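You operate a simulated robot arm through the tools that you are given. There is no shell and no other tool. Be economical: measure what you need, move in short steps, check, and stop when the job is done.

Carry out the task below with a simulated robot arm. There is one attempt and no reset: what you move stays moved.

## Task
Check lead three on the lead checker and sort it by the limit.
Fine: one press of the green key; good tray if within the limit, else reject tray.

It is judged by the outcome, as a careful person would: the job done as asked, and still so three seconds after it is handed in. It fails if anything else is knocked over, pushed out of place, dropped, spilled or broken.

## Robot
A 7-joint arm with a two-finger parallel gripper, fixed in place. Base frame: the origin is at the foot of the arm, x ahead of it, y to its left, z up; the work surface is at about z = 852. Units: mm, rad, N and s.
With the tool pointing down near the work surface it reaches from about 320 to 740 mm from the base axis. Its first joint turns from -2.007 to 2.007 rad. Payload 3.91 kg.
Tool frame: the origin (TCP) lies between the finger pads and is the grasp point; the fingertips stand 30 mm ahead of it; z points along the fingers, y is the line along which they close. The gripper opens to 110 mm. The fingers are 20 mm wide and 10 mm thick; the gripper's body (48 by 112 mm) begins 55 mm behind the TCP.
Orientation is told as [roll, pitch, yaw] about the base's x, y, z axes, in that order, counted from this pose: with the fingers straight down and closing along the base's y, the tool's x points along the base's -x, its y along +y and its z along -z.

## Interface
- The arm moves only by the tool step_arm. Its argument "moves" is a list of rows, each an object (a shift or turn left out is 0, a gripper value left out holds the last) with "claw": the finger opening in mm, from 0 to 110; "linear": the shift along the tool's x, y, z in mm, a list of three; "angular": the turn, a rotation vector about the tool's x, y, z in rad, a list of three. In form: [{"claw": claw, "linear": [x, y, z], "angular": [wx, wy, wz]}, ...]. A call has 1 to 12 rows; each row is the pose to reach, as a shift and turn from the pose commanded when the call began, along the tool's axes at that moment. A row lasts 0.2 s, in which the tool goes at most 50 mm and 0.15 rad; a call with a longer step from one row to the next is refused whole, and so is a gripper value outside its range. A pose out of reach is approached as far as the arm can. The call stops where the force on the tool passes 40 N (or 10 N more than at its start, if that is more) or the arm is blocked; 0.2 s more then pass. Each finger travels about 108 mm/s and halts on what it meets, pressing with about 38 N; the grip force reading is that of the motor and also rises with nothing between the fingers. The clock runs only during rows and for 0.2 s after the last one: add rows that repeat a pose to give the fingers time. The reply holds the time, the measured pose of the TCP, the force on the tool along the base axes, the opening and the grip force, in the units named above and with some noise.
- Cameras (640 x 400 px; columns grow to the right, rows downward): "scene" is fixed at [220.5, -500.6, 1415.1]; the picture's right is [0.52, -0.86, 0.00], its down [-0.56, -0.34, -0.76] and it looks along [0.65, 0.39, -0.65] (base axes); focal length 312 px, centre (320, 200). "wrist" rides on the gripper at [72, 17, -103] in the tool frame; the picture's right is [-0.23, 0.97, 0.00], its down [-0.76, -0.18, -0.62] and it looks along [-0.61, -0.14, 0.78] (tool axes); focal length 222 px, centre (320, 200). There is no depth. A picture from a camera that has moved, and an enlarged one, comes with that camera's place and axes in the base frame and with its lens.
- grab_frame(camera): a new picture of that camera. It takes no simulated time.
- lift_body(by): slides the trunk up (or, below 0, down) by that many mm; the arm rides with it, the base frame stays. It gives what a move gives, with no picture.
- close_up(camera, box): a new picture of the part [left, top, right, bottom] of that camera's present view, enlarged. It takes no simulated time.
- job_done(): hands the job in; it is judged then, once.

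Go step by step. Nothing tells you positions but the pictures and the camera data: compare them with the known pose of the tool, close in by small moves and look again before you grip or let go. The budget is 120 turns and 64 pictures, counting those below and the enlarged ones. Unless the task says otherwise, let go and move clear before handing in, and close with one line.

The tools are called after "Emit:" by a JSON object that holds its "fn" and its "kwargs". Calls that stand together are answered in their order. step_arm: Moves the arm, as the interface text tells. Its arguments: {"type":"object","properties":{"moves":{"type":"array","items":{"type":"object","properties":{"claw":{"type":"number"},"linear":{"type":"array","items":{"type":"number"}},"angular":{"type":"array","items":{"type":"number"}}}}}},"required":["moves"]} The other tools are called the same way: lift_body (by) slides the trunk up or down; grab_frame (camera) takes a picture; close_up (camera, box) takes an enlarged picture of a part of a camera's view; job_done () hands the job in.

At the start:

```text
t: 0.0
tcp_pos: [564.8, -326.6, 1104.4]
orientation: [0.0, 0.0, 0.0]
ft_force: [0.6, 0.1, 0.5]
gripper_width: 110.1
gripper_force: 0.0
trunk travel left (down, up): [-825.0, 165.0]
```

scene: 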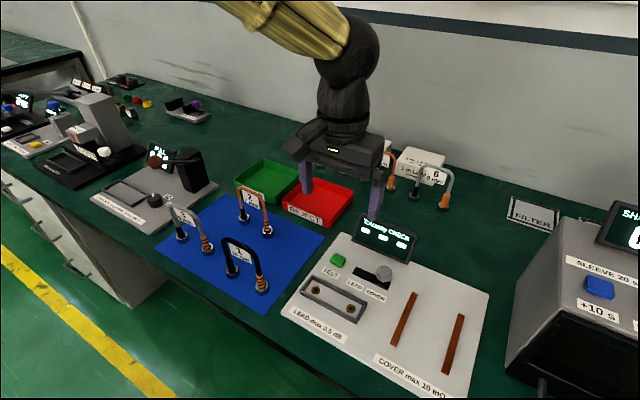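
wrist: 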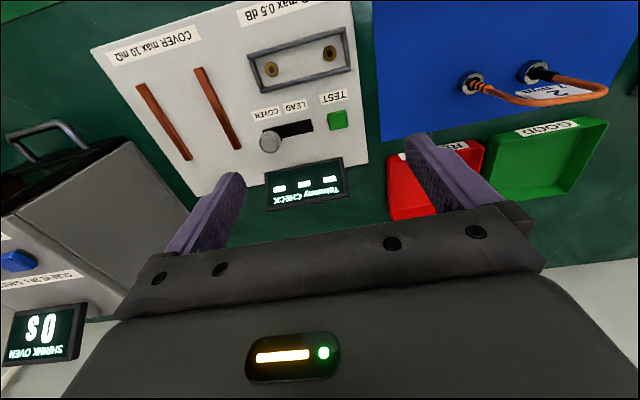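

I see the checker board with LEAD jig, a LEAD/COVER selector, green TEST key, and leads on a blue mat. I'll look closer.

Emit:
{"fn": "close_up", "kwargs": {"camera": "scene", "box": [140, 170, 340, 300]}}

Emit:
{"fn": "close_up", "kwargs": {"camera": "scene", "box": [280, 205, 500, 395]}}

Emit:
{"fn": "close_up", "kwargs": {"camera": "scene", "box": [360, 120, 480, 220]}}

```text
3.08 times, centred on (240, 235) of scene
camera zoom: at [220.5, -500.6, 1415.1], right [0.52, -0.86, 0.0], down [-0.56, -0.34, -0.76], along [0.65, 0.39, -0.65], focal length 962 px, centre (566, 92)
```

zoom: 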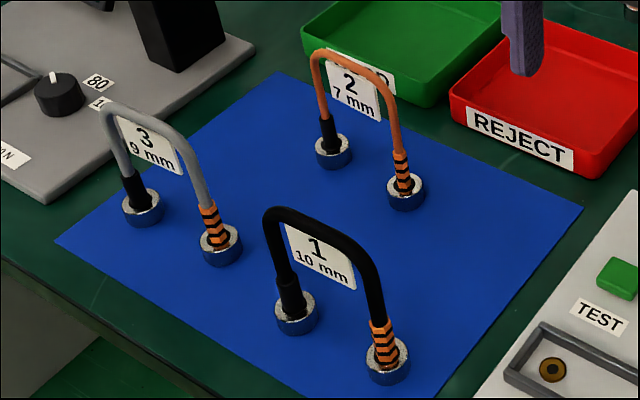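

```text
2.11 times, centred on (390, 300) of scene
camera zoom: at [220.5, -500.6, 1415.1], right [0.52, -0.86, 0.0], down [-0.56, -0.34, -0.76], along [0.65, 0.39, -0.65], focal length 658 px, centre (173, -10)
```

zoom: 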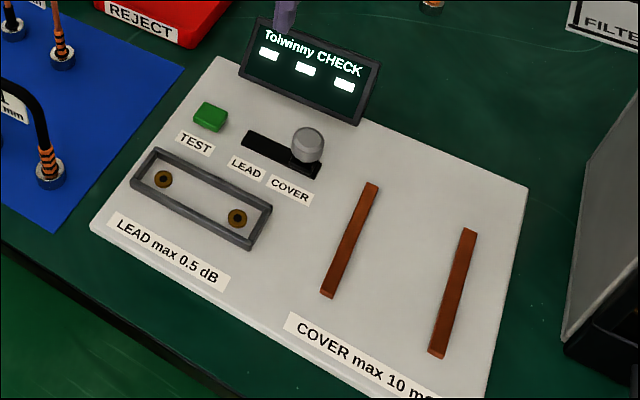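

```text
4.00 times, centred on (420, 170) of scene
camera zoom: at [220.5, -500.6, 1415.1], right [0.52, -0.86, 0.0], down [-0.56, -0.34, -0.76], along [0.65, 0.39, -0.65], focal length 1250 px, centre (-80, 320)
```

zoom: 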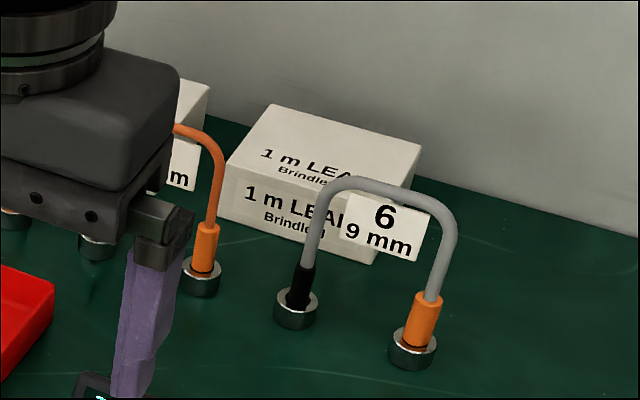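

The selector stands at COVER, so it must go to LEAD first. Its knob is near (613, -415) with its top around z 908. I'll move above it and look.

Emit:
{"fn": "step_arm", "kwargs": {"moves": [{"claw": 70, "linear": [-20, -40, 15]}, {"linear": [-48, -75, 30]}, {"linear": [-48, -88, 70]}, {"linear": [-48, -88, 100]}, {"linear": [-48, -88, 100]}]}}

Emit:
{"fn": "grab_frame", "kwargs": {"camera": "wrist"}}

Emit:
{"fn": "grab_frame", "kwargs": {"camera": "scene"}}

```text
t: 1.2
tcp_pos: [615.4, -416.2, 1003.6]
orientation: [0.0, 0.001, 0.001]
ft_force: [0.3, -0.3, -0.8]
gripper_width: 70.1
gripper_force: 0.1
trunk travel left (down, up): [-825.0, 165.0]
```

```text
58 pictures are left
camera wrist: at [543.1, -399.9, 1108.7], right [0.23, 0.97, 0.0], down [0.76, -0.18, 0.62], along [0.61, -0.14, -0.78], focal length 222 px, centre (320, 200)
```

wrist: 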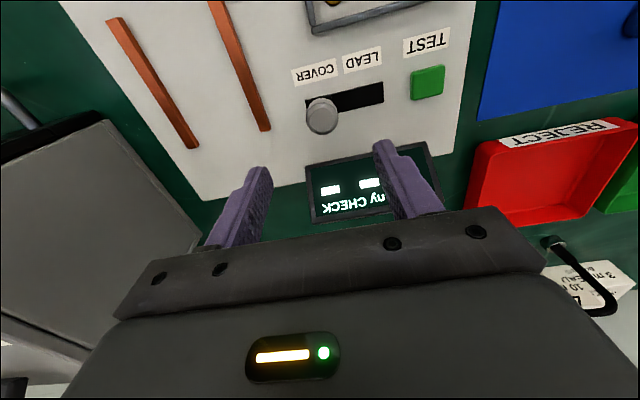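

```text
57 pictures are left
```

scene: 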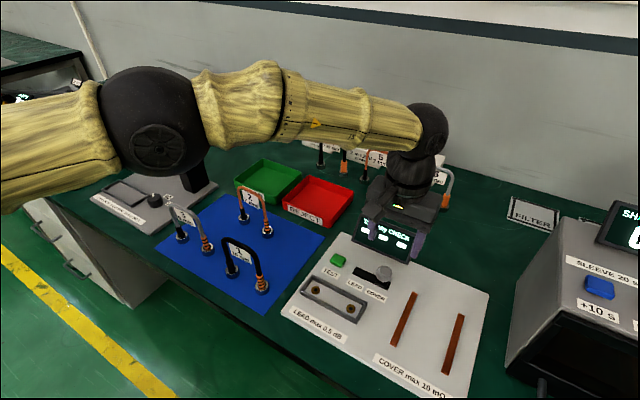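

The knob reads at about (609, -412) from both cameras. I'll descend around it and check before closing.

Emit:
{"fn": "step_arm", "kwargs": {"moves": [{"linear": [6, 4, 30]}, {"linear": [6, 4, 60]}, {"linear": [6, 4, 85]}, {"linear": [6, 4, 90]}]}}

Emit:
{"fn": "grab_frame", "kwargs": {"camera": "wrist"}}

Emit:
{"fn": "close_up", "kwargs": {"camera": "scene", "box": [310, 190, 470, 310]}}

```text
t: 2.2
tcp_pos: [606.8, -411.2, 914.9]
orientation: [-0.002, -0.001, 0.0]
ft_force: [-0.4, 0.2, 0.6]
gripper_width: 70.0
gripper_force: 0.1
trunk travel left (down, up): [-825.0, 165.0]
```

```text
56 pictures are left
camera wrist: at [536.1, -394.8, 1019.0], right [0.23, 0.97, 0.0], down [0.76, -0.18, 0.62], along [0.61, -0.14, -0.78], focal length 222 px, centre (320, 200)
```

wrist: 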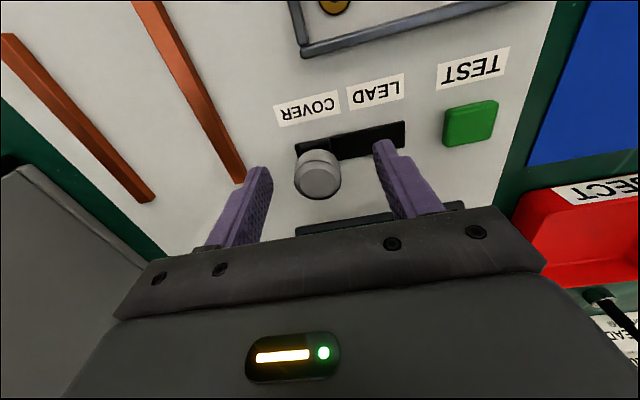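

```text
3.33 times, centred on (390, 250) of scene
camera zoom: at [220.5, -500.6, 1415.1], right [0.52, -0.86, 0.0], down [-0.56, -0.34, -0.76], along [0.65, 0.39, -0.65], focal length 1042 px, centre (87, 33)
```

zoom: 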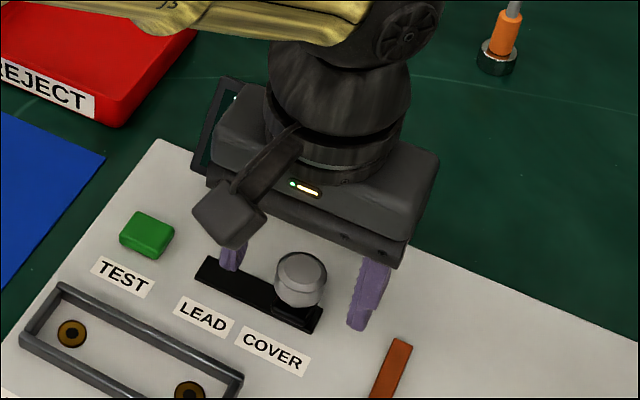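

The knob sits between the fingers, a little nearer the base. I shift 3 mm, close gently, and slide to LEAD.

Emit:
{"fn": "step_arm", "kwargs": {"moves": [{"linear": [3, 0, 3], "claw": 50}, {"linear": [3, 0, 3], "claw": 34}, {"linear": [3, 0, 3], "claw": 20}, {"linear": [3, 0, 3], "claw": 20}, {"linear": [3, 0, 3], "claw": 20}]}}

Emit:
{"fn": "grab_frame", "kwargs": {"camera": "wrist"}}

```text
t: 3.4
tcp_pos: [604.4, -413.2, 912.2]
orientation: [-0.001, 0.0, 0.0]
ft_force: [-0.2, -1.2, 0.3]
gripper_width: 28.8
gripper_force: 45.0
trunk travel left (down, up): [-825.0, 165.0]
```

```text
54 pictures are left
camera wrist: at [533.1, -395.8, 1015.7], right [0.23, 0.97, 0.0], down [0.76, -0.18, 0.62], along [0.61, -0.14, -0.78], focal length 222 px, centre (320, 200)
```

wrist: 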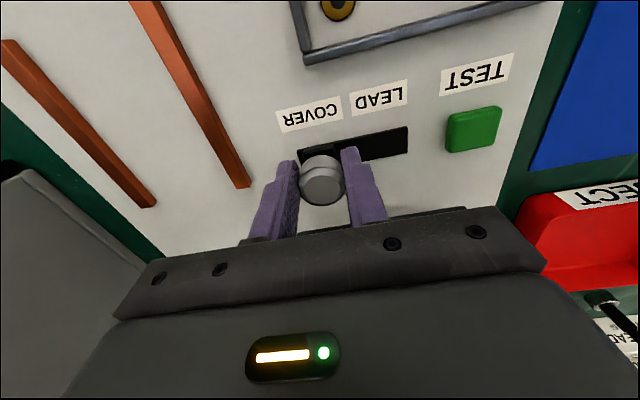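

Gripped the knob (29 mm). Slide it in +y toward LEAD.

Emit:
{"fn": "step_arm", "kwargs": {"moves": [{"linear": [0, 12, 0]}, {"linear": [0, 24, 0]}, {"linear": [0, 34, 0]}, {"linear": [0, 40, 0]}, {"linear": [0, 44, 0]}]}}

Emit:
{"fn": "grab_frame", "kwargs": {"camera": "wrist"}}

Emit:
{"fn": "close_up", "kwargs": {"camera": "scene", "box": [310, 190, 470, 310]}}

```text
t: 4.6
tcp_pos: [604.2, -367.4, 912.4]
orientation: [-0.002, -0.001, 0.0]
ft_force: [4.9, -4.4, -1.9]
gripper_width: 29.0
gripper_force: 45.2
trunk travel left (down, up): [-825.0, 165.0]
```

```text
53 pictures are left
camera wrist: at [532.9, -350.5, 1015.7], right [0.23, 0.97, 0.0], down [0.76, -0.18, 0.62], along [0.61, -0.14, -0.78], focal length 222 px, centre (320, 200)
```

wrist: 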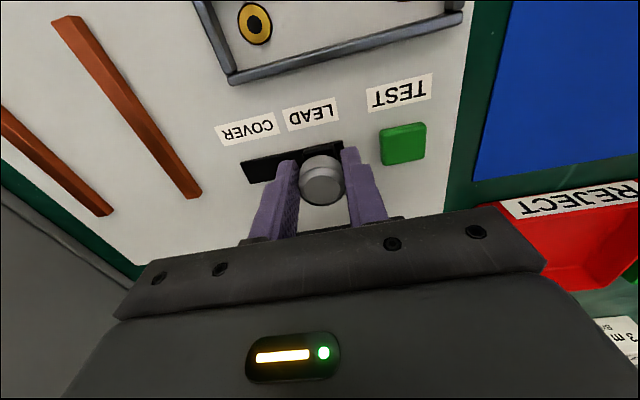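

```text
3.33 times, centred on (390, 250) of scene
camera zoom: at [220.5, -500.6, 1415.1], right [0.52, -0.86, 0.0], down [-0.56, -0.34, -0.76], along [0.65, 0.39, -0.65], focal length 1042 px, centre (87, 33)
```

zoom: 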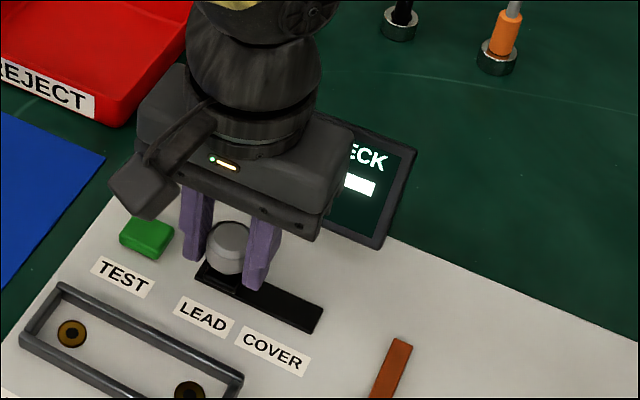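

The knob is at the LEAD end. Release slightly and rise clear.

Emit:
{"fn": "step_arm", "kwargs": {"moves": [{"claw": 42, "linear": [0, 44, 0]}, {"linear": [0, 0, 0]}, {"linear": [0, 0, -35]}, {"linear": [0, 0, -80]}, {"linear": [0, 0, -130]}, {"linear": [0, 0, -178]}]}}

```text
t: 5.0
tcp_pos: [600.2, -355.0, 914.8]
orientation: [-0.025, -0.008, -0.008]
ft_force: [6.7, -27.1, -9.1]
gripper_width: 55.6
gripper_force: 13.5
trunk travel left (down, up): [-825.0, 165.0]
stopped in row 1: the force on the tool passed its limit (the readings are from after the stop); the commanded pose is now the measured one
```

My first row wrongly carried a leftover +44 mm shift; the arm stopped on force at y -355. Let me look before moving on.

Emit:
{"fn": "grab_frame", "kwargs": {"camera": "wrist"}}

Emit:
{"fn": "close_up", "kwargs": {"camera": "scene", "box": [310, 190, 470, 310]}}

```text
51 pictures are left
camera wrist: at [528.4, -333.6, 1017.4], right [0.23, 0.97, -0.02], down [0.76, -0.17, 0.63], along [0.61, -0.17, -0.77], focal length 222 px, centre (320, 200)
```

wrist: 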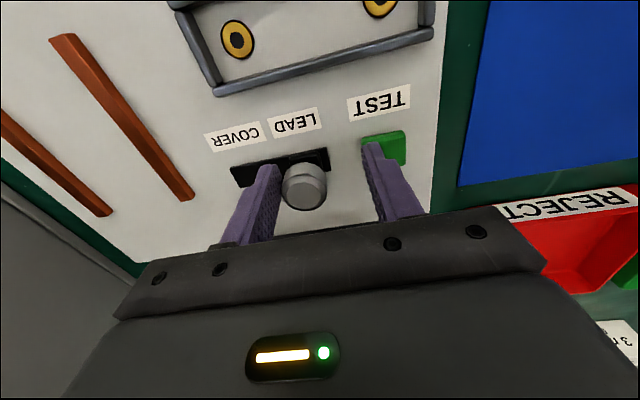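

```text
3.33 times, centred on (390, 250) of scene
camera zoom: at [220.5, -500.6, 1415.1], right [0.52, -0.86, 0.0], down [-0.56, -0.34, -0.76], along [0.65, 0.39, -0.65], focal length 1042 px, centre (87, 33)
```

zoom: 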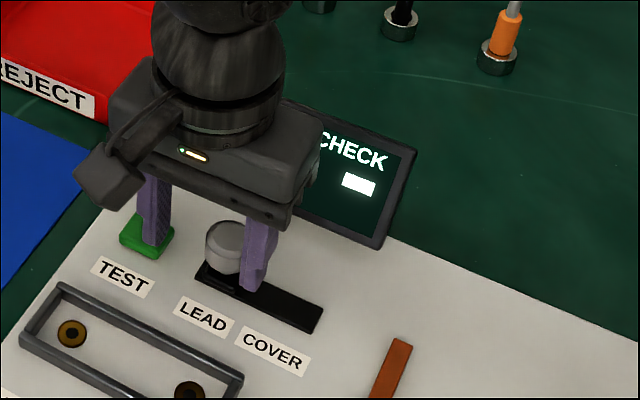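

The finger hovers at the key and the other presses against the knob. I'll lift straight up with a small back-off, correcting the tilt after clearing.

Emit:
{"fn": "step_arm", "kwargs": {"moves": [{"linear": [0, -3, -8]}, {"linear": [0, -4, -40]}, {"linear": [0, -4, -85]}]}}

Emit:
{"fn": "grab_frame", "kwargs": {"camera": "wrist"}}

Emit:
{"fn": "close_up", "kwargs": {"camera": "scene", "box": [310, 190, 470, 310]}}

```text
t: 5.8
tcp_pos: [601.2, -349.5, 1003.5]
orientation: [-0.017, -0.004, -0.003]
ft_force: [-0.6, -0.2, -0.1]
gripper_width: 42.1
gripper_force: 0.1
trunk travel left (down, up): [-825.0, 165.0]
```

```text
49 pictures are left
camera wrist: at [529.3, -331.0, 1106.0], right [0.23, 0.97, -0.01], down [0.76, -0.17, 0.63], along [0.61, -0.16, -0.78], focal length 222 px, centre (320, 200)
```

wrist: 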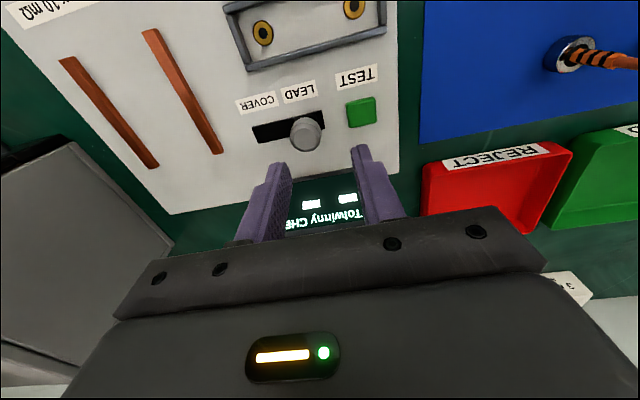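

```text
3.33 times, centred on (390, 250) of scene
camera zoom: at [220.5, -500.6, 1415.1], right [0.52, -0.86, 0.0], down [-0.56, -0.34, -0.76], along [0.65, 0.39, -0.65], focal length 1042 px, centre (87, 33)
```

zoom: 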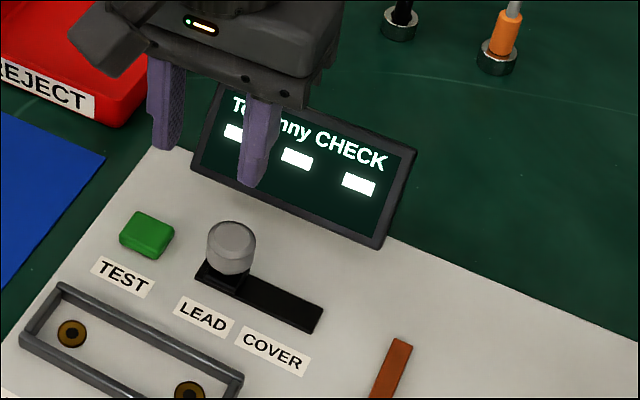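

The display still shows "---", the key wasn't pressed, and the knob is at LEAD. I correct the tilt and rise.

Emit:
{"fn": "step_arm", "kwargs": {"moves": [{"linear": [0, 0, -40], "angular": [-0.017, 0.004, -0.003], "claw": 70}, {"linear": [0, 0, -87], "angular": [-0.017, 0.004, -0.003]}]}}

```text
t: 6.4
tcp_pos: [599.9, -344.2, 1087.8]
orientation: [-0.001, 0.0, -0.001]
ft_force: [-0.5, -0.5, 0.7]
gripper_width: 69.8
gripper_force: 0.1
trunk travel left (down, up): [-825.0, 165.0]
```

Now travel to above lead 3 near (490, 6), turning 90° on the way.

Emit:
{"fn": "step_arm", "kwargs": {"moves": [{"linear": [10, 32, 0], "angular": [0, 0, 0.1428]}, {"linear": [20, 64, 0], "angular": [0, 0, 0.2856]}, {"linear": [30, 96, 0], "angular": [0, 0, 0.4284]}, {"linear": [40, 128, 0], "angular": [0, 0, 0.5712]}, {"linear": [50, 160, 0], "angular": [0, 0, 0.714]}, {"linear": [60, 192, 0], "angular": [0, 0, 0.8568]}, {"linear": [70, 224, 0], "angular": [0, 0, 0.9996]}, {"linear": [80, 256, 0], "angular": [0, 0, 1.1424]}, {"linear": [90, 288, 0], "angular": [0, 0, 1.2852]}, {"linear": [100, 320, 0], "angular": [0, 0, 1.428]}, {"linear": [110, 350, 0], "angular": [0, 0, 1.5708]}, {"linear": [110, 350, 0], "angular": [0, 0, 1.5708]}]}}

Emit:
{"fn": "grab_frame", "kwargs": {"camera": "wrist"}}

Emit:
{"fn": "grab_frame", "kwargs": {"camera": "scene"}}

```text
t: 9.0
tcp_pos: [490.0, 2.5, 1083.4]
orientation: [0.001, -0.001, -1.575]
ft_force: [-0.4, 0.2, 1.0]
gripper_width: 70.0
gripper_force: 0.0
trunk travel left (down, up): [-825.0, 165.0]
```

```text
47 pictures are left
camera wrist: at [507.2, 74.9, 1188.0], right [0.97, -0.23, 0.0], down [-0.18, -0.76, 0.62], along [-0.14, -0.61, -0.78], focal length 222 px, centre (320, 200)
```

wrist: 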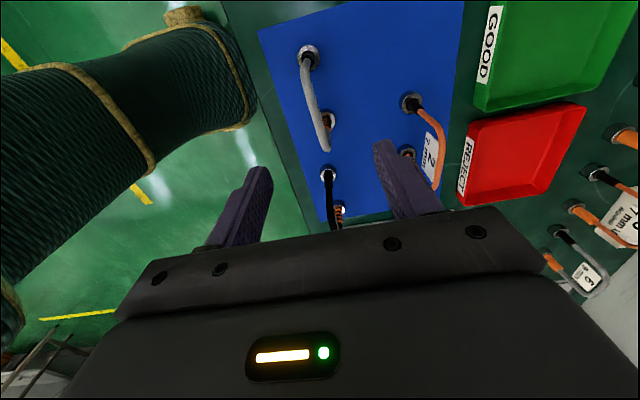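

```text
46 pictures are left
```

scene: 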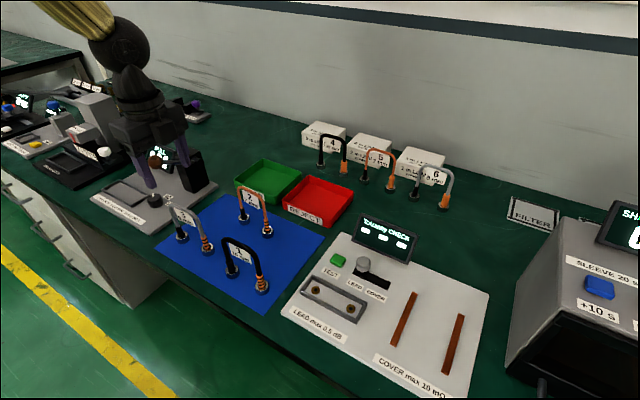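

Lead 3 is beneath the gripper. Enlarging to see its line.

Emit:
{"fn": "close_up", "kwargs": {"camera": "wrist", "box": [250, 30, 410, 240]}}

```text
1.90 times, centred on (330, 135) of wrist
camera zoom: at [507.2, 74.9, 1188.0], right [0.97, -0.23, 0.0], down [-0.18, -0.76, 0.62], along [-0.14, -0.61, -0.78], focal length 423 px, centre (301, 324)
```

zoom: 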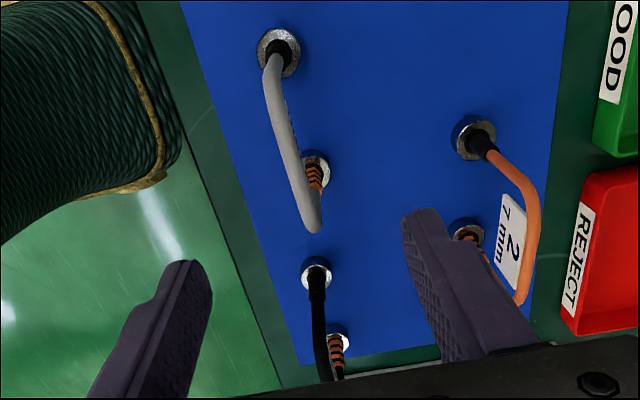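

The bar runs along y at about x 489, centred near y 4. I'll descend partway to straddle it.

Emit:
{"fn": "step_arm", "kwargs": {"moves": [{"linear": [1, 0, 30]}, {"linear": [1, 0, 60]}, {"linear": [1, 0, 90]}, {"linear": [1, 0, 100]}]}}

Emit:
{"fn": "grab_frame", "kwargs": {"camera": "wrist"}}

Emit:
{"fn": "close_up", "kwargs": {"camera": "scene", "box": [100, 140, 260, 270]}}

```text
t: 10.0
tcp_pos: [487.3, 4.7, 986.4]
orientation: [-0.001, 0.0, -1.572]
ft_force: [-0.2, -0.6, 0.1]
gripper_width: 70.3
gripper_force: 0.0
trunk travel left (down, up): [-825.0, 165.0]
```

```text
44 pictures are left
camera wrist: at [505.5, 76.7, 1090.0], right [0.97, -0.23, 0.0], down [-0.18, -0.76, 0.62], along [-0.14, -0.61, -0.78], focal length 222 px, centre (320, 200)
```

wrist: 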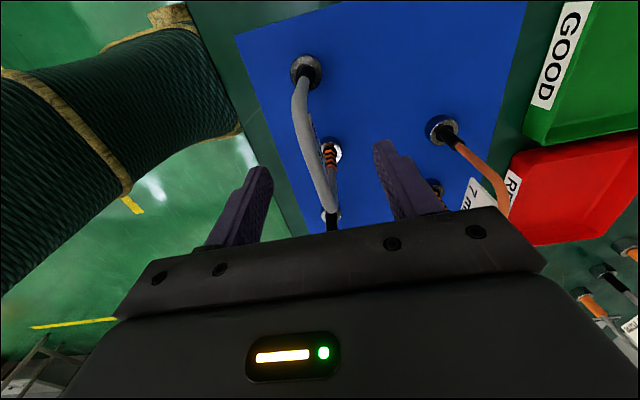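

```text
3.08 times, centred on (180, 205) of scene
camera zoom: at [220.5, -500.6, 1415.1], right [0.52, -0.86, 0.0], down [-0.56, -0.34, -0.76], along [0.65, 0.39, -0.65], focal length 962 px, centre (751, 185)
```

zoom: 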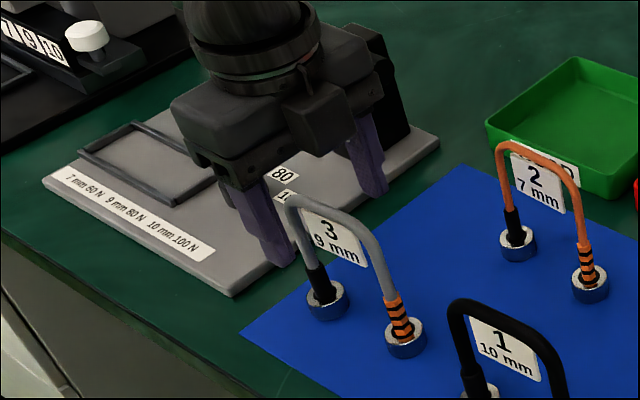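

Aligned. Lower 18 mm more and close on the bar.

Emit:
{"fn": "step_arm", "kwargs": {"moves": [{"linear": [0, 2, 10]}, {"linear": [0, 2, 18]}, {"linear": [0, 2, 18], "claw": 45}, {"linear": [0, 2, 18], "claw": 25}, {"linear": [0, 2, 18], "claw": 4}, {"linear": [0, 2, 18], "claw": 4}, {"linear": [0, 2, 18], "claw": 4}]}}

Emit:
{"fn": "grab_frame", "kwargs": {"camera": "wrist"}}

Emit:
{"fn": "close_up", "kwargs": {"camera": "scene", "box": [100, 140, 260, 270]}}

```text
t: 11.6
tcp_pos: [492.5, 5.2, 969.2]
orientation: [0.0, -0.002, -1.571]
ft_force: [0.1, 0.1, -0.2]
gripper_width: 10.0
gripper_force: 38.2
trunk travel left (down, up): [-825.0, 165.0]
```

```text
42 pictures are left
camera wrist: at [509.3, 77.5, 1072.2], right [0.97, -0.23, 0.0], down [-0.18, -0.76, 0.62], along [-0.14, -0.61, -0.78], focal length 222 px, centre (320, 200)
```

wrist: 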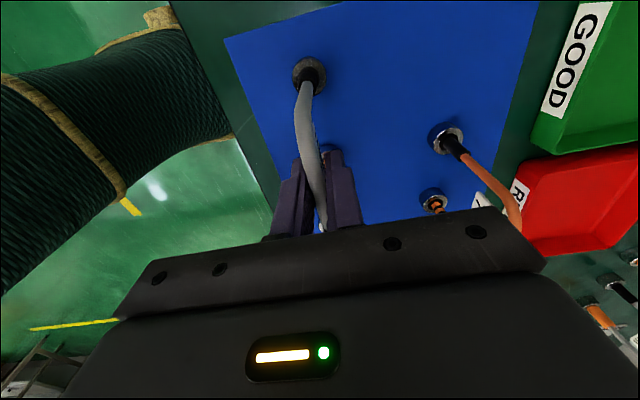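

```text
3.08 times, centred on (180, 205) of scene
camera zoom: at [220.5, -500.6, 1415.1], right [0.52, -0.86, 0.0], down [-0.56, -0.34, -0.76], along [0.65, 0.39, -0.65], focal length 962 px, centre (751, 185)
```

zoom: 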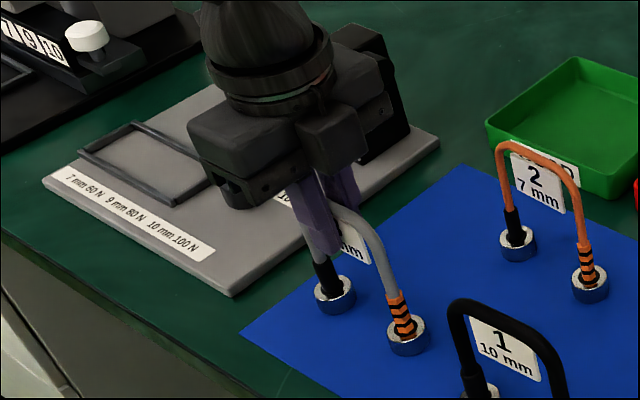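

Gripped at 10 mm. Lift 150 mm and check it hangs square.

Emit:
{"fn": "step_arm", "kwargs": {"moves": [{"linear": [0, 0, -10]}, {"linear": [0, 0, -40]}, {"linear": [0, 0, -80]}, {"linear": [0, 0, -120]}, {"linear": [0, 0, -152]}, {"linear": [0, 0, -152]}]}}

Emit:
{"fn": "grab_frame", "kwargs": {"camera": "scene"}}

Emit:
{"fn": "grab_frame", "kwargs": {"camera": "wrist"}}

```text
t: 13.0
tcp_pos: [492.4, 5.0, 1119.9]
orientation: [0.001, -0.001, -1.572]
ft_force: [-0.6, 0.0, -1.7]
gripper_width: 9.4
gripper_force: 37.9
trunk travel left (down, up): [-825.0, 165.0]
```

```text
40 pictures are left
```

scene: 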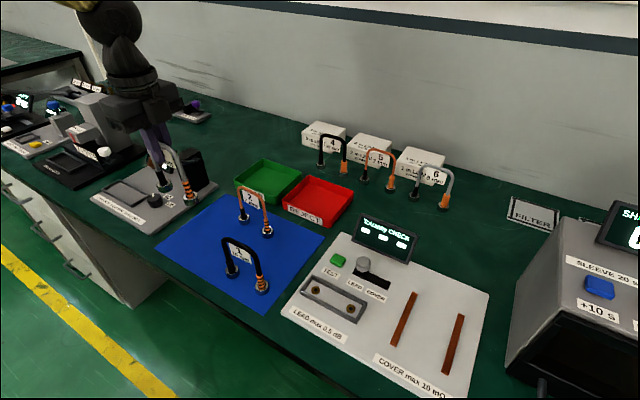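

```text
39 pictures are left
camera wrist: at [510.1, 77.6, 1223.6], right [0.97, -0.23, 0.0], down [-0.18, -0.76, 0.62], along [-0.14, -0.61, -0.78], focal length 222 px, centre (320, 200)
```

wrist: 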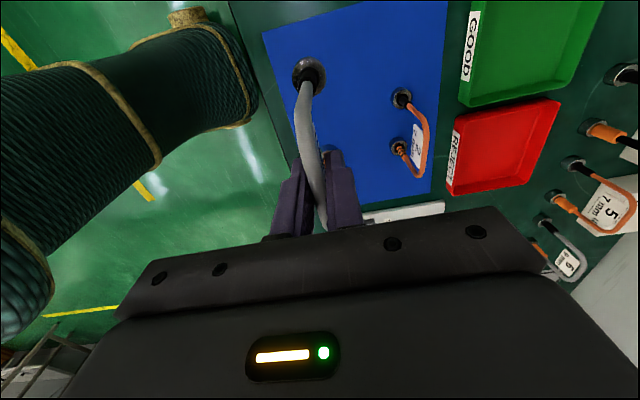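

The lead hangs in the grip. Enlarging to measure where its feet are relative to the TCP.

Emit:
{"fn": "close_up", "kwargs": {"camera": "scene", "box": [130, 130, 230, 210]}}

Emit:
{"fn": "close_up", "kwargs": {"camera": "scene", "box": [290, 240, 390, 320]}}

```text
5.00 times, centred on (180, 170) of scene
camera zoom: at [220.5, -500.6, 1415.1], right [0.52, -0.86, 0.0], down [-0.56, -0.34, -0.76], along [0.65, 0.39, -0.65], focal length 1562 px, centre (1020, 350)
```

zoom: 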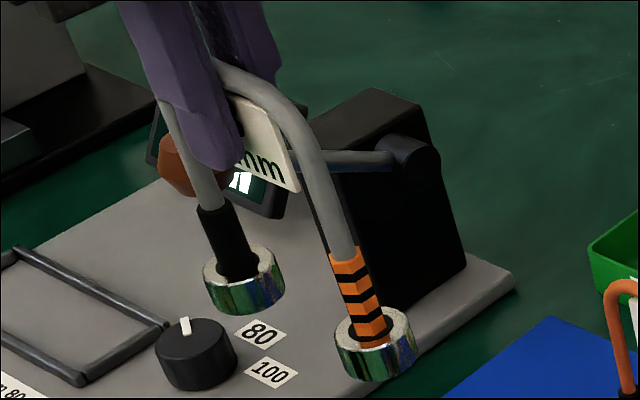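

```text
5.00 times, centred on (340, 280) of scene
camera zoom: at [220.5, -500.6, 1415.1], right [0.52, -0.86, 0.0], down [-0.56, -0.34, -0.76], along [0.65, 0.39, -0.65], focal length 1562 px, centre (220, -200)
```

zoom: 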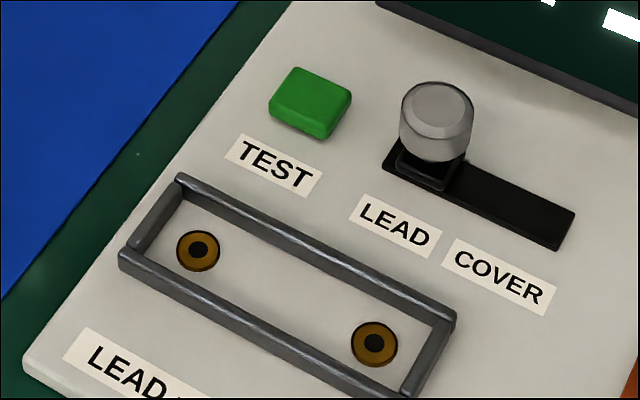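

Feet centre is about (+3.5, -3.5) from the TCP, bottoms 116 mm below it. The sockets' midpoint is about (524, -348). I carry it over high, then look.

Emit:
{"fn": "step_arm", "kwargs": {"moves": [{"linear": [-25, 2, 0]}, {"linear": [-65, 5, 0]}, {"linear": [-105, 8, 0]}, {"linear": [-145, 12, 0]}, {"linear": [-185, 15, 0]}, {"linear": [-225, 18, 0]}, {"linear": [-265, 21, 0]}, {"linear": [-305, 24, 0]}, {"linear": [-335, 27, 0]}, {"linear": [-350, 28, 0]}, {"linear": [-350, 28, 0]}]}}

Emit:
{"fn": "step_arm", "kwargs": {"moves": [{"linear": [0, 0, 35]}, {"linear": [0, 0, 70]}, {"linear": [0, 0, 85]}, {"linear": [0, 0, 85]}]}}

Emit:
{"fn": "grab_frame", "kwargs": {"camera": "wrist"}}

Emit:
{"fn": "close_up", "kwargs": {"camera": "scene", "box": [280, 220, 400, 320]}}

```text
t: 15.4
tcp_pos: [520.7, -347.3, 1120.5]
orientation: [-0.001, 0.0, -1.569]
ft_force: [-0.1, -0.2, -1.6]
gripper_width: 9.6
gripper_force: 38.2
trunk travel left (down, up): [-825.0, 165.0]
```

```text
t: 16.4
tcp_pos: [521.8, -344.9, 1037.1]
orientation: [0.0, -0.002, -1.574]
ft_force: [-0.2, 0.6, -1.3]
gripper_width: 9.5
gripper_force: 37.7
trunk travel left (down, up): [-825.0, 165.0]
```

```text
36 pictures are left
camera wrist: at [539.5, -273.2, 1139.9], right [0.97, -0.23, 0.0], down [-0.18, -0.76, 0.62], along [-0.14, -0.61, -0.78], focal length 222 px, centre (320, 200)
```

wrist: 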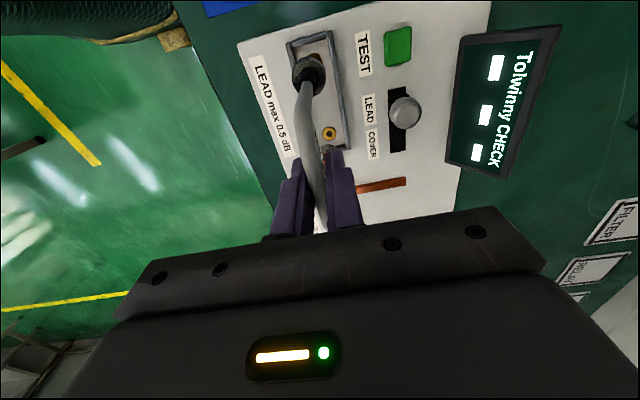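

```text
4.00 times, centred on (340, 270) of scene
camera zoom: at [220.5, -500.6, 1415.1], right [0.52, -0.86, 0.0], down [-0.56, -0.34, -0.76], along [0.65, 0.39, -0.65], focal length 1250 px, centre (240, -80)
```

zoom: 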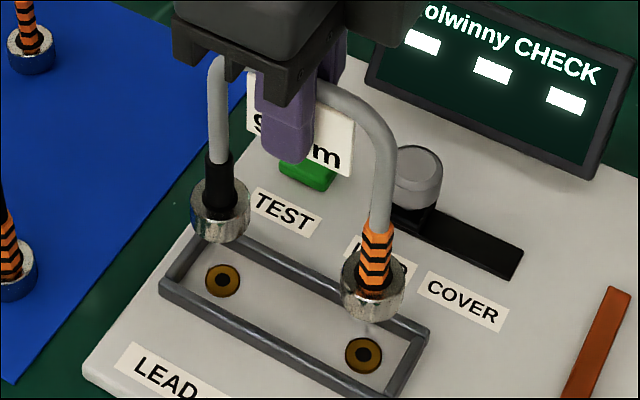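

The feet are nearly over the sockets. I lower 28 mm and compare again close to the frame.

Emit:
{"fn": "step_arm", "kwargs": {"moves": [{"linear": [0, 0, 15]}, {"linear": [0, 0, 28]}, {"linear": [0, 0, 28]}]}}

Emit:
{"fn": "close_up", "kwargs": {"camera": "wrist", "box": [250, 10, 410, 170]}}

Emit:
{"fn": "close_up", "kwargs": {"camera": "scene", "box": [290, 240, 390, 320]}}

```text
t: 17.2
tcp_pos: [519.1, -344.7, 1008.6]
orientation: [0.001, -0.003, -1.572]
ft_force: [-0.2, 0.3, -1.1]
gripper_width: 9.6
gripper_force: 37.7
trunk travel left (down, up): [-825.0, 165.0]
```

```text
2.50 times, centred on (330, 90) of wrist
camera zoom: at [537.4, -272.5, 1112.3], right [0.97, -0.23, 0.0], down [-0.18, -0.76, 0.62], along [-0.14, -0.61, -0.78], focal length 555 px, centre (295, 475)
```

zoom: 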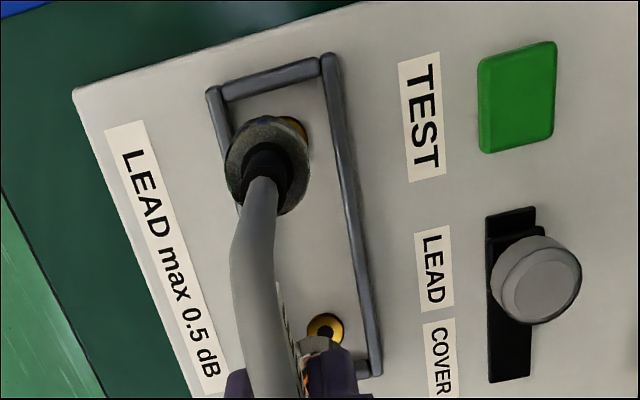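

```text
5.00 times, centred on (340, 280) of scene
camera zoom: at [220.5, -500.6, 1415.1], right [0.52, -0.86, 0.0], down [-0.56, -0.34, -0.76], along [0.65, 0.39, -0.65], focal length 1562 px, centre (220, -200)
```

zoom: 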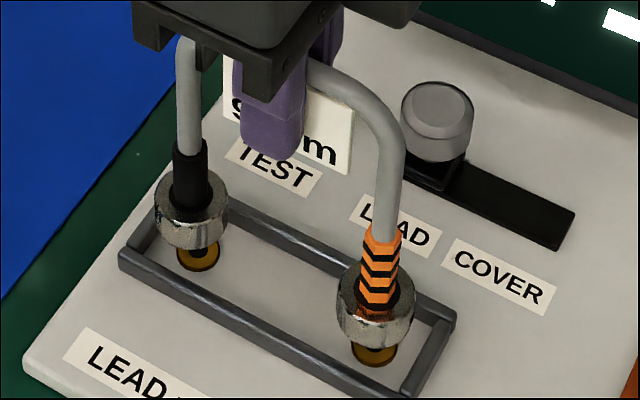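

Both views say the feet should go about 4 mm in +x and a touch in +y. I correct and look again.

Emit:
{"fn": "step_arm", "kwargs": {"moves": [{"linear": [1, 4, 4]}, {"linear": [1, 4, 8]}, {"linear": [1, 4, 8]}]}}

Emit:
{"fn": "close_up", "kwargs": {"camera": "wrist", "box": [250, 10, 410, 170]}}

Emit:
{"fn": "close_up", "kwargs": {"camera": "scene", "box": [290, 240, 390, 320]}}

```text
t: 18.0
tcp_pos: [523.2, -344.9, 999.2]
orientation: [-0.002, -0.002, -1.572]
ft_force: [0.1, 0.6, -0.9]
gripper_width: 9.4
gripper_force: 38.3
trunk travel left (down, up): [-825.0, 165.0]
```

```text
2.50 times, centred on (330, 90) of wrist
camera zoom: at [541.7, -271.8, 1103.6], right [0.97, -0.23, 0.0], down [-0.18, -0.76, 0.62], along [-0.14, -0.61, -0.78], focal length 555 px, centre (295, 475)
```

zoom: 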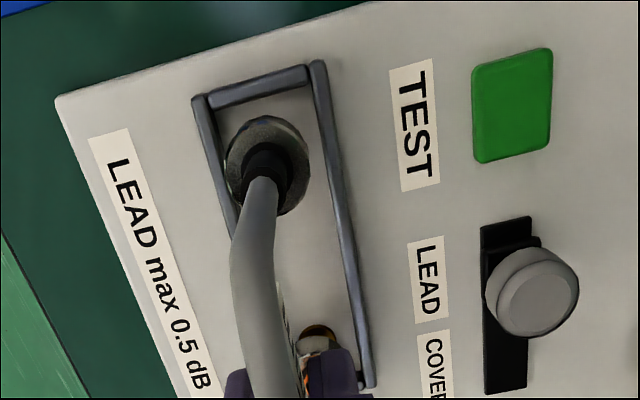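

```text
5.00 times, centred on (340, 280) of scene
camera zoom: at [220.5, -500.6, 1415.1], right [0.52, -0.86, 0.0], down [-0.56, -0.34, -0.76], along [0.65, 0.39, -0.65], focal length 1562 px, centre (220, -200)
```

zoom: 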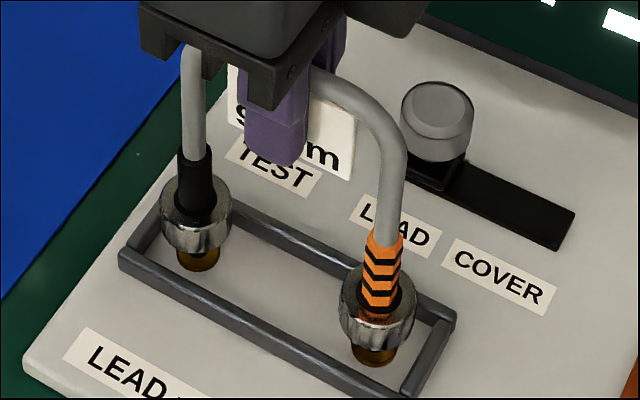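

Both feet project onto the sockets now. I descend slowly 8 mm and watch the force.

Emit:
{"fn": "step_arm", "kwargs": {"moves": [{"linear": [0, 0, 2]}, {"linear": [0, 0, 4]}, {"linear": [0, 0, 6]}, {"linear": [0, 0, 8]}, {"linear": [0, 0, 8]}]}}

Emit:
{"fn": "close_up", "kwargs": {"camera": "wrist", "box": [250, 10, 410, 170]}}

Emit:
{"fn": "close_up", "kwargs": {"camera": "scene", "box": [290, 240, 390, 320]}}

```text
t: 19.2
tcp_pos: [524.7, -346.0, 992.1]
orientation: [0.0, -0.001, -1.573]
ft_force: [0.1, -0.4, -1.2]
gripper_width: 9.6
gripper_force: 37.9
trunk travel left (down, up): [-825.0, 165.0]
```

```text
2.50 times, centred on (330, 90) of wrist
camera zoom: at [542.0, -273.2, 1095.9], right [0.97, -0.23, 0.0], down [-0.18, -0.76, 0.62], along [-0.14, -0.61, -0.78], focal length 555 px, centre (295, 475)
```

zoom: 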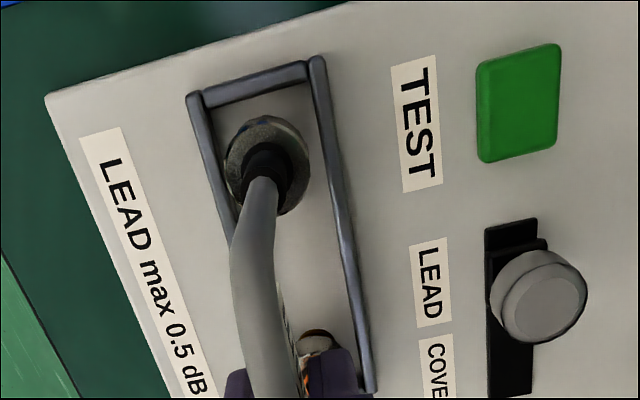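

```text
5.00 times, centred on (340, 280) of scene
camera zoom: at [220.5, -500.6, 1415.1], right [0.52, -0.86, 0.0], down [-0.56, -0.34, -0.76], along [0.65, 0.39, -0.65], focal length 1562 px, centre (220, -200)
```

zoom: 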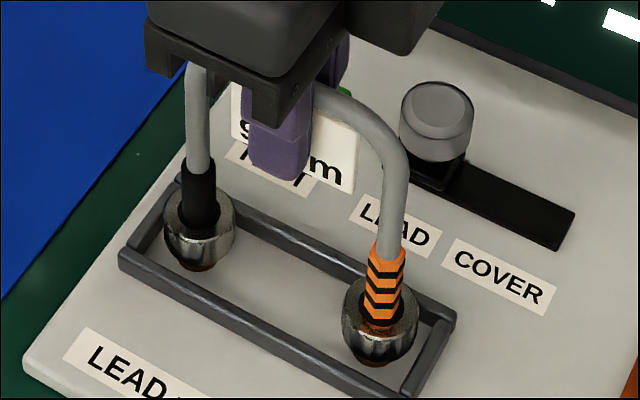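

Very close; nudging 1 mm in +y and continuing down until contact.

Emit:
{"fn": "step_arm", "kwargs": {"moves": [{"linear": [1, -0.5, 1]}, {"linear": [1, -0.5, 3]}, {"linear": [1, -0.5, 5]}, {"linear": [1, -0.5, 5]}]}}

Emit:
{"fn": "close_up", "kwargs": {"camera": "scene", "box": [290, 240, 390, 320]}}

```text
t: 20.2
tcp_pos: [523.2, -345.9, 987.3]
orientation: [0.001, -0.001, -1.572]
ft_force: [0.5, -0.6, -1.3]
gripper_width: 9.5
gripper_force: 37.7
trunk travel left (down, up): [-825.0, 165.0]
```

```text
5.00 times, centred on (340, 280) of scene
camera zoom: at [220.5, -500.6, 1415.1], right [0.52, -0.86, 0.0], down [-0.56, -0.34, -0.76], along [0.65, 0.39, -0.65], focal length 1562 px, centre (220, -200)
```

zoom: 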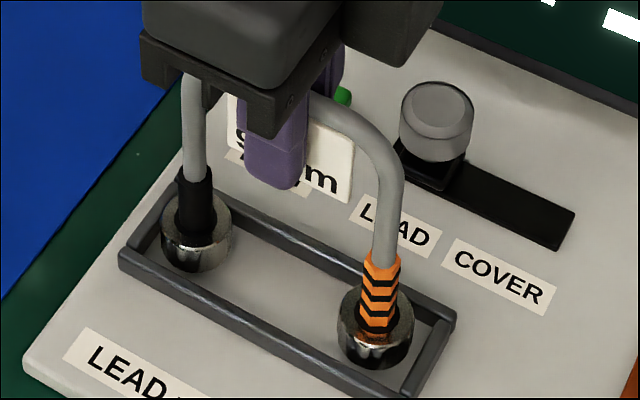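

Feet are inside the frame and centred on the sockets. Continue down in small steps to contact.

Emit:
{"fn": "step_arm", "kwargs": {"moves": [{"linear": [0, 0, 1.5]}, {"linear": [0, 0, 3]}, {"linear": [0, 0, 4]}, {"linear": [0, 0, 5]}]}}

Emit:
{"fn": "close_up", "kwargs": {"camera": "scene", "box": [290, 240, 390, 320]}}

```text
t: 21.2
tcp_pos: [522.6, -345.4, 983.0]
orientation: [-0.001, -0.001, -1.572]
ft_force: [0.0, -0.3, -1.1]
gripper_width: 9.5
gripper_force: 38.1
trunk travel left (down, up): [-825.0, 165.0]
```

```text
5.00 times, centred on (340, 280) of scene
camera zoom: at [220.5, -500.6, 1415.1], right [0.52, -0.86, 0.0], down [-0.56, -0.34, -0.76], along [0.65, 0.39, -0.65], focal length 1562 px, centre (220, -200)
```

zoom: 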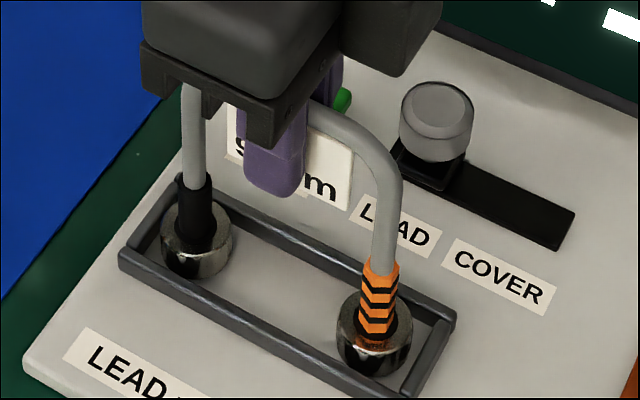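

No contact yet; continue gently.

Emit:
{"fn": "step_arm", "kwargs": {"moves": [{"linear": [0, 0, 1]}, {"linear": [0, 0, 2]}, {"linear": [0, 0, 3]}, {"linear": [0, 0, 3]}]}}

```text
t: 22.2
tcp_pos: [523.8, -344.2, 980.2]
orientation: [0.0, -0.003, -1.574]
ft_force: [-0.3, -0.2, 0.0]
gripper_width: 9.5
gripper_force: 37.7
trunk travel left (down, up): [-825.0, 165.0]
```

Emit:
{"fn": "step_arm", "kwargs": {"moves": [{"linear": [0, 0, 1]}, {"linear": [0, 0, 2]}, {"linear": [0, 0, 2]}]}}

Emit:
{"fn": "close_up", "kwargs": {"camera": "scene", "box": [290, 240, 390, 320]}}

```text
t: 23.0
tcp_pos: [524.0, -344.2, 978.3]
orientation: [0.002, -0.004, -1.574]
ft_force: [-0.4, -2.4, 11.4]
gripper_width: 9.5
gripper_force: 38.3
trunk travel left (down, up): [-825.0, 165.0]
```

```text
5.00 times, centred on (340, 280) of scene
camera zoom: at [220.5, -500.6, 1415.1], right [0.52, -0.86, 0.0], down [-0.56, -0.34, -0.76], along [0.65, 0.39, -0.65], focal length 1562 px, centre (220, -200)
```

zoom: 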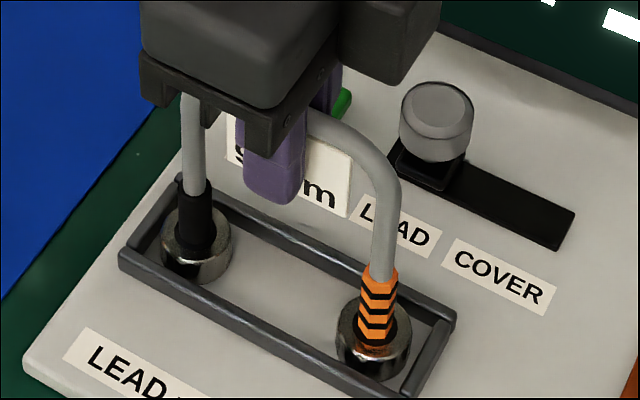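

Seated on the board (11 N contact). Relieve, open, and lift away.

Emit:
{"fn": "step_arm", "kwargs": {"moves": [{"linear": [0, 0, -0.8], "claw": 9.5}, {"linear": [0, 0, -0.8], "claw": 20}, {"linear": [0, 0, -0.8], "claw": 45}, {"linear": [0, 0, -0.8], "claw": 45}, {"linear": [0, 0, -20], "claw": 45}, {"linear": [0, 0, -60], "claw": 45}, {"linear": [0, 0, -100], "claw": 45}]}}

Emit:
{"fn": "grab_frame", "kwargs": {"camera": "wrist"}}

Emit:
{"fn": "close_up", "kwargs": {"camera": "scene", "box": [290, 210, 420, 320]}}

```text
t: 24.6
tcp_pos: [520.8, -343.6, 1080.0]
orientation: [0.001, -0.004, -1.57]
ft_force: [0.4, 0.0, -1.1]
gripper_width: 44.8
gripper_force: 0.1
trunk travel left (down, up): [-825.0, 165.0]
```

```text
25 pictures are left
camera wrist: at [538.6, -270.2, 1183.6], right [0.97, -0.23, 0.0], down [-0.18, -0.76, 0.62], along [-0.14, -0.61, -0.78], focal length 222 px, centre (320, 200)
```

wrist: 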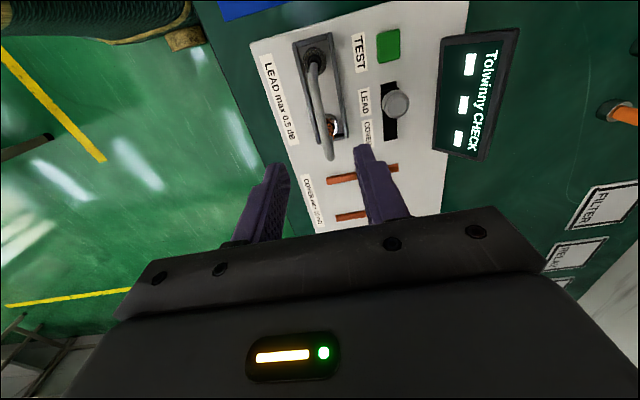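

```text
3.64 times, centred on (355, 265) of scene
camera zoom: at [220.5, -500.6, 1415.1], right [0.52, -0.86, 0.0], down [-0.56, -0.34, -0.76], along [0.65, 0.39, -0.65], focal length 1136 px, centre (193, -36)
```

zoom: 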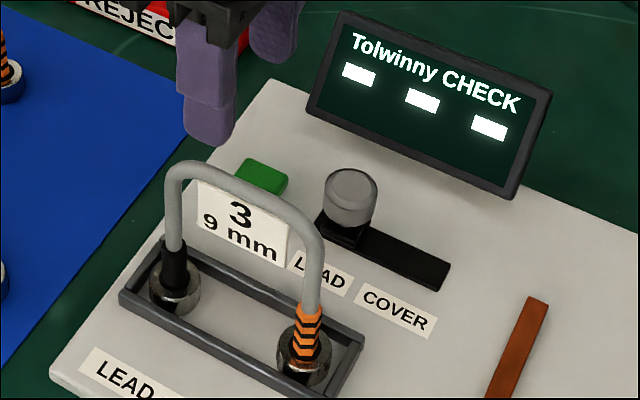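

Lead 3 stands in the jig. The green key is at about (611, -311), so I close the fingers and move above it.

Emit:
{"fn": "step_arm", "kwargs": {"moves": [{"claw": 0, "linear": [10, 35, 0]}, {"linear": [25, 70, 0]}, {"linear": [32, 88, 0]}, {"linear": [32, 88, 45]}, {"linear": [32, 88, 90]}, {"linear": [32, 88, 130]}, {"linear": [32, 88, 155]}, {"linear": [32, 88, 155]}]}}

Emit:
{"fn": "close_up", "kwargs": {"camera": "scene", "box": [290, 200, 420, 300]}}

Emit:
{"fn": "grab_frame", "kwargs": {"camera": "wrist"}}

```text
t: 26.4
tcp_pos: [612.6, -314.1, 924.4]
orientation: [0.0, -0.001, -1.572]
ft_force: [1.1, 0.6, -0.5]
gripper_width: 0.0
gripper_force: 37.6
trunk travel left (down, up): [-825.0, 165.0]
```

```text
4.00 times, centred on (355, 250) of scene
camera zoom: at [220.5, -500.6, 1415.1], right [0.52, -0.86, 0.0], down [-0.56, -0.34, -0.76], along [0.65, 0.39, -0.65], focal length 1250 px, centre (180, 0)
```

zoom: 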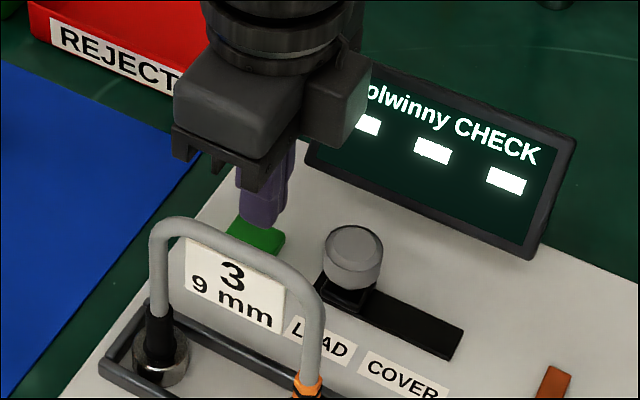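

```text
22 pictures are left
camera wrist: at [630.7, -241.0, 1026.2], right [0.97, -0.23, 0.0], down [-0.18, -0.76, 0.62], along [-0.14, -0.61, -0.78], focal length 222 px, centre (320, 200)
```

wrist: 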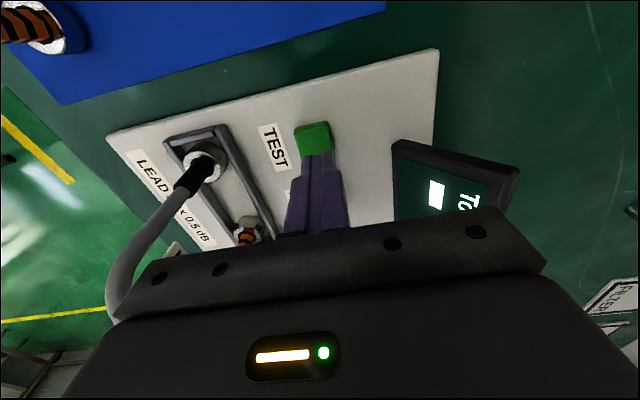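

The fingers are over the key; I shift 4 mm in +y and come down near its top.

Emit:
{"fn": "step_arm", "kwargs": {"moves": [{"linear": [4, -1, 3]}, {"linear": [4, -1, 8]}, {"linear": [4, -1, 12]}, {"linear": [4, -1, 12]}]}}

Emit:
{"fn": "close_up", "kwargs": {"camera": "scene", "box": [290, 200, 420, 300]}}

```text
t: 27.4
tcp_pos: [610.8, -309.4, 910.1]
orientation: [-0.001, -0.002, -1.57]
ft_force: [0.6, -0.6, -0.6]
gripper_width: 0.0
gripper_force: 37.6
trunk travel left (down, up): [-825.0, 165.0]
```

```text
4.00 times, centred on (355, 250) of scene
camera zoom: at [220.5, -500.6, 1415.1], right [0.52, -0.86, 0.0], down [-0.56, -0.34, -0.76], along [0.65, 0.39, -0.65], focal length 1250 px, centre (180, 0)
```

zoom: 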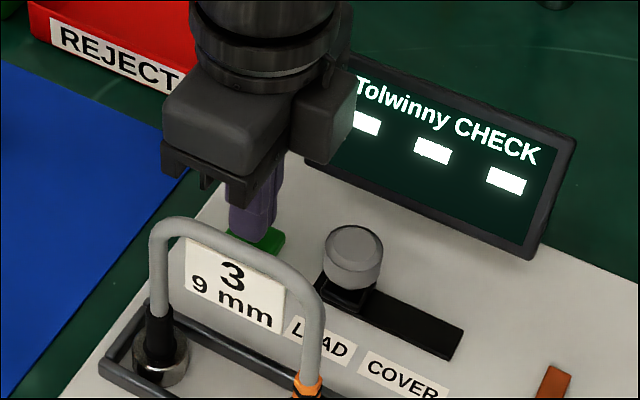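

Now press: small steps down, looking for force.

Emit:
{"fn": "step_arm", "kwargs": {"moves": [{"linear": [0, 0, 2]}, {"linear": [0, 0, 4]}, {"linear": [0, 0, 6]}, {"linear": [0, 0, 6]}]}}

Emit:
{"fn": "close_up", "kwargs": {"camera": "scene", "box": [290, 200, 420, 300]}}

```text
t: 28.4
tcp_pos: [611.8, -309.2, 904.8]
orientation: [0.0, -0.002, -1.57]
ft_force: [-0.2, 0.2, 0.4]
gripper_width: 0.2
gripper_force: 38.1
trunk travel left (down, up): [-825.0, 165.0]
```

```text
4.00 times, centred on (355, 250) of scene
camera zoom: at [220.5, -500.6, 1415.1], right [0.52, -0.86, 0.0], down [-0.56, -0.34, -0.76], along [0.65, 0.39, -0.65], focal length 1250 px, centre (180, 0)
```

zoom: 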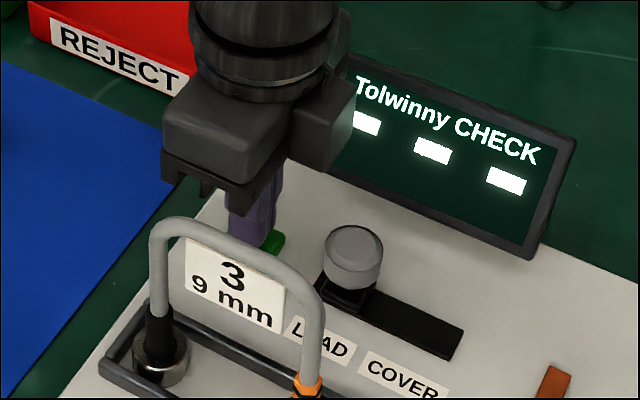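

Emit:
{"fn": "step_arm", "kwargs": {"moves": [{"linear": [0, 0, 1]}, {"linear": [0, 0, 2]}, {"linear": [0, 0, 3]}, {"linear": [0, 0, 4]}]}}

Emit:
{"fn": "close_up", "kwargs": {"camera": "scene", "box": [290, 200, 420, 300]}}

```text
t: 29.4
tcp_pos: [612.1, -308.6, 900.4]
orientation: [0.0, 0.0, -1.572]
ft_force: [0.6, -1.1, 1.8]
gripper_width: 0.0
gripper_force: 38.0
trunk travel left (down, up): [-825.0, 165.0]
```

```text
4.00 times, centred on (355, 250) of scene
camera zoom: at [220.5, -500.6, 1415.1], right [0.52, -0.86, 0.0], down [-0.56, -0.34, -0.76], along [0.65, 0.39, -0.65], focal length 1250 px, centre (180, 0)
```

zoom: 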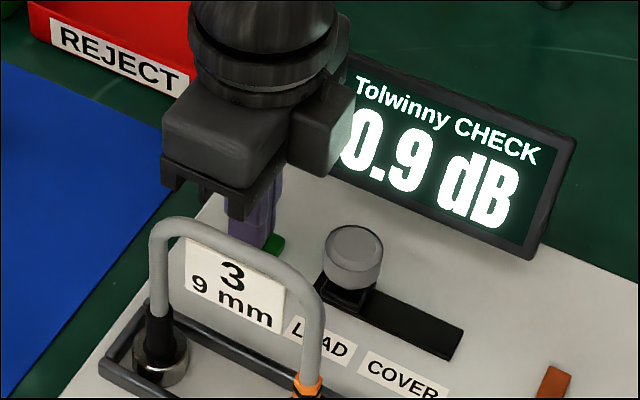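

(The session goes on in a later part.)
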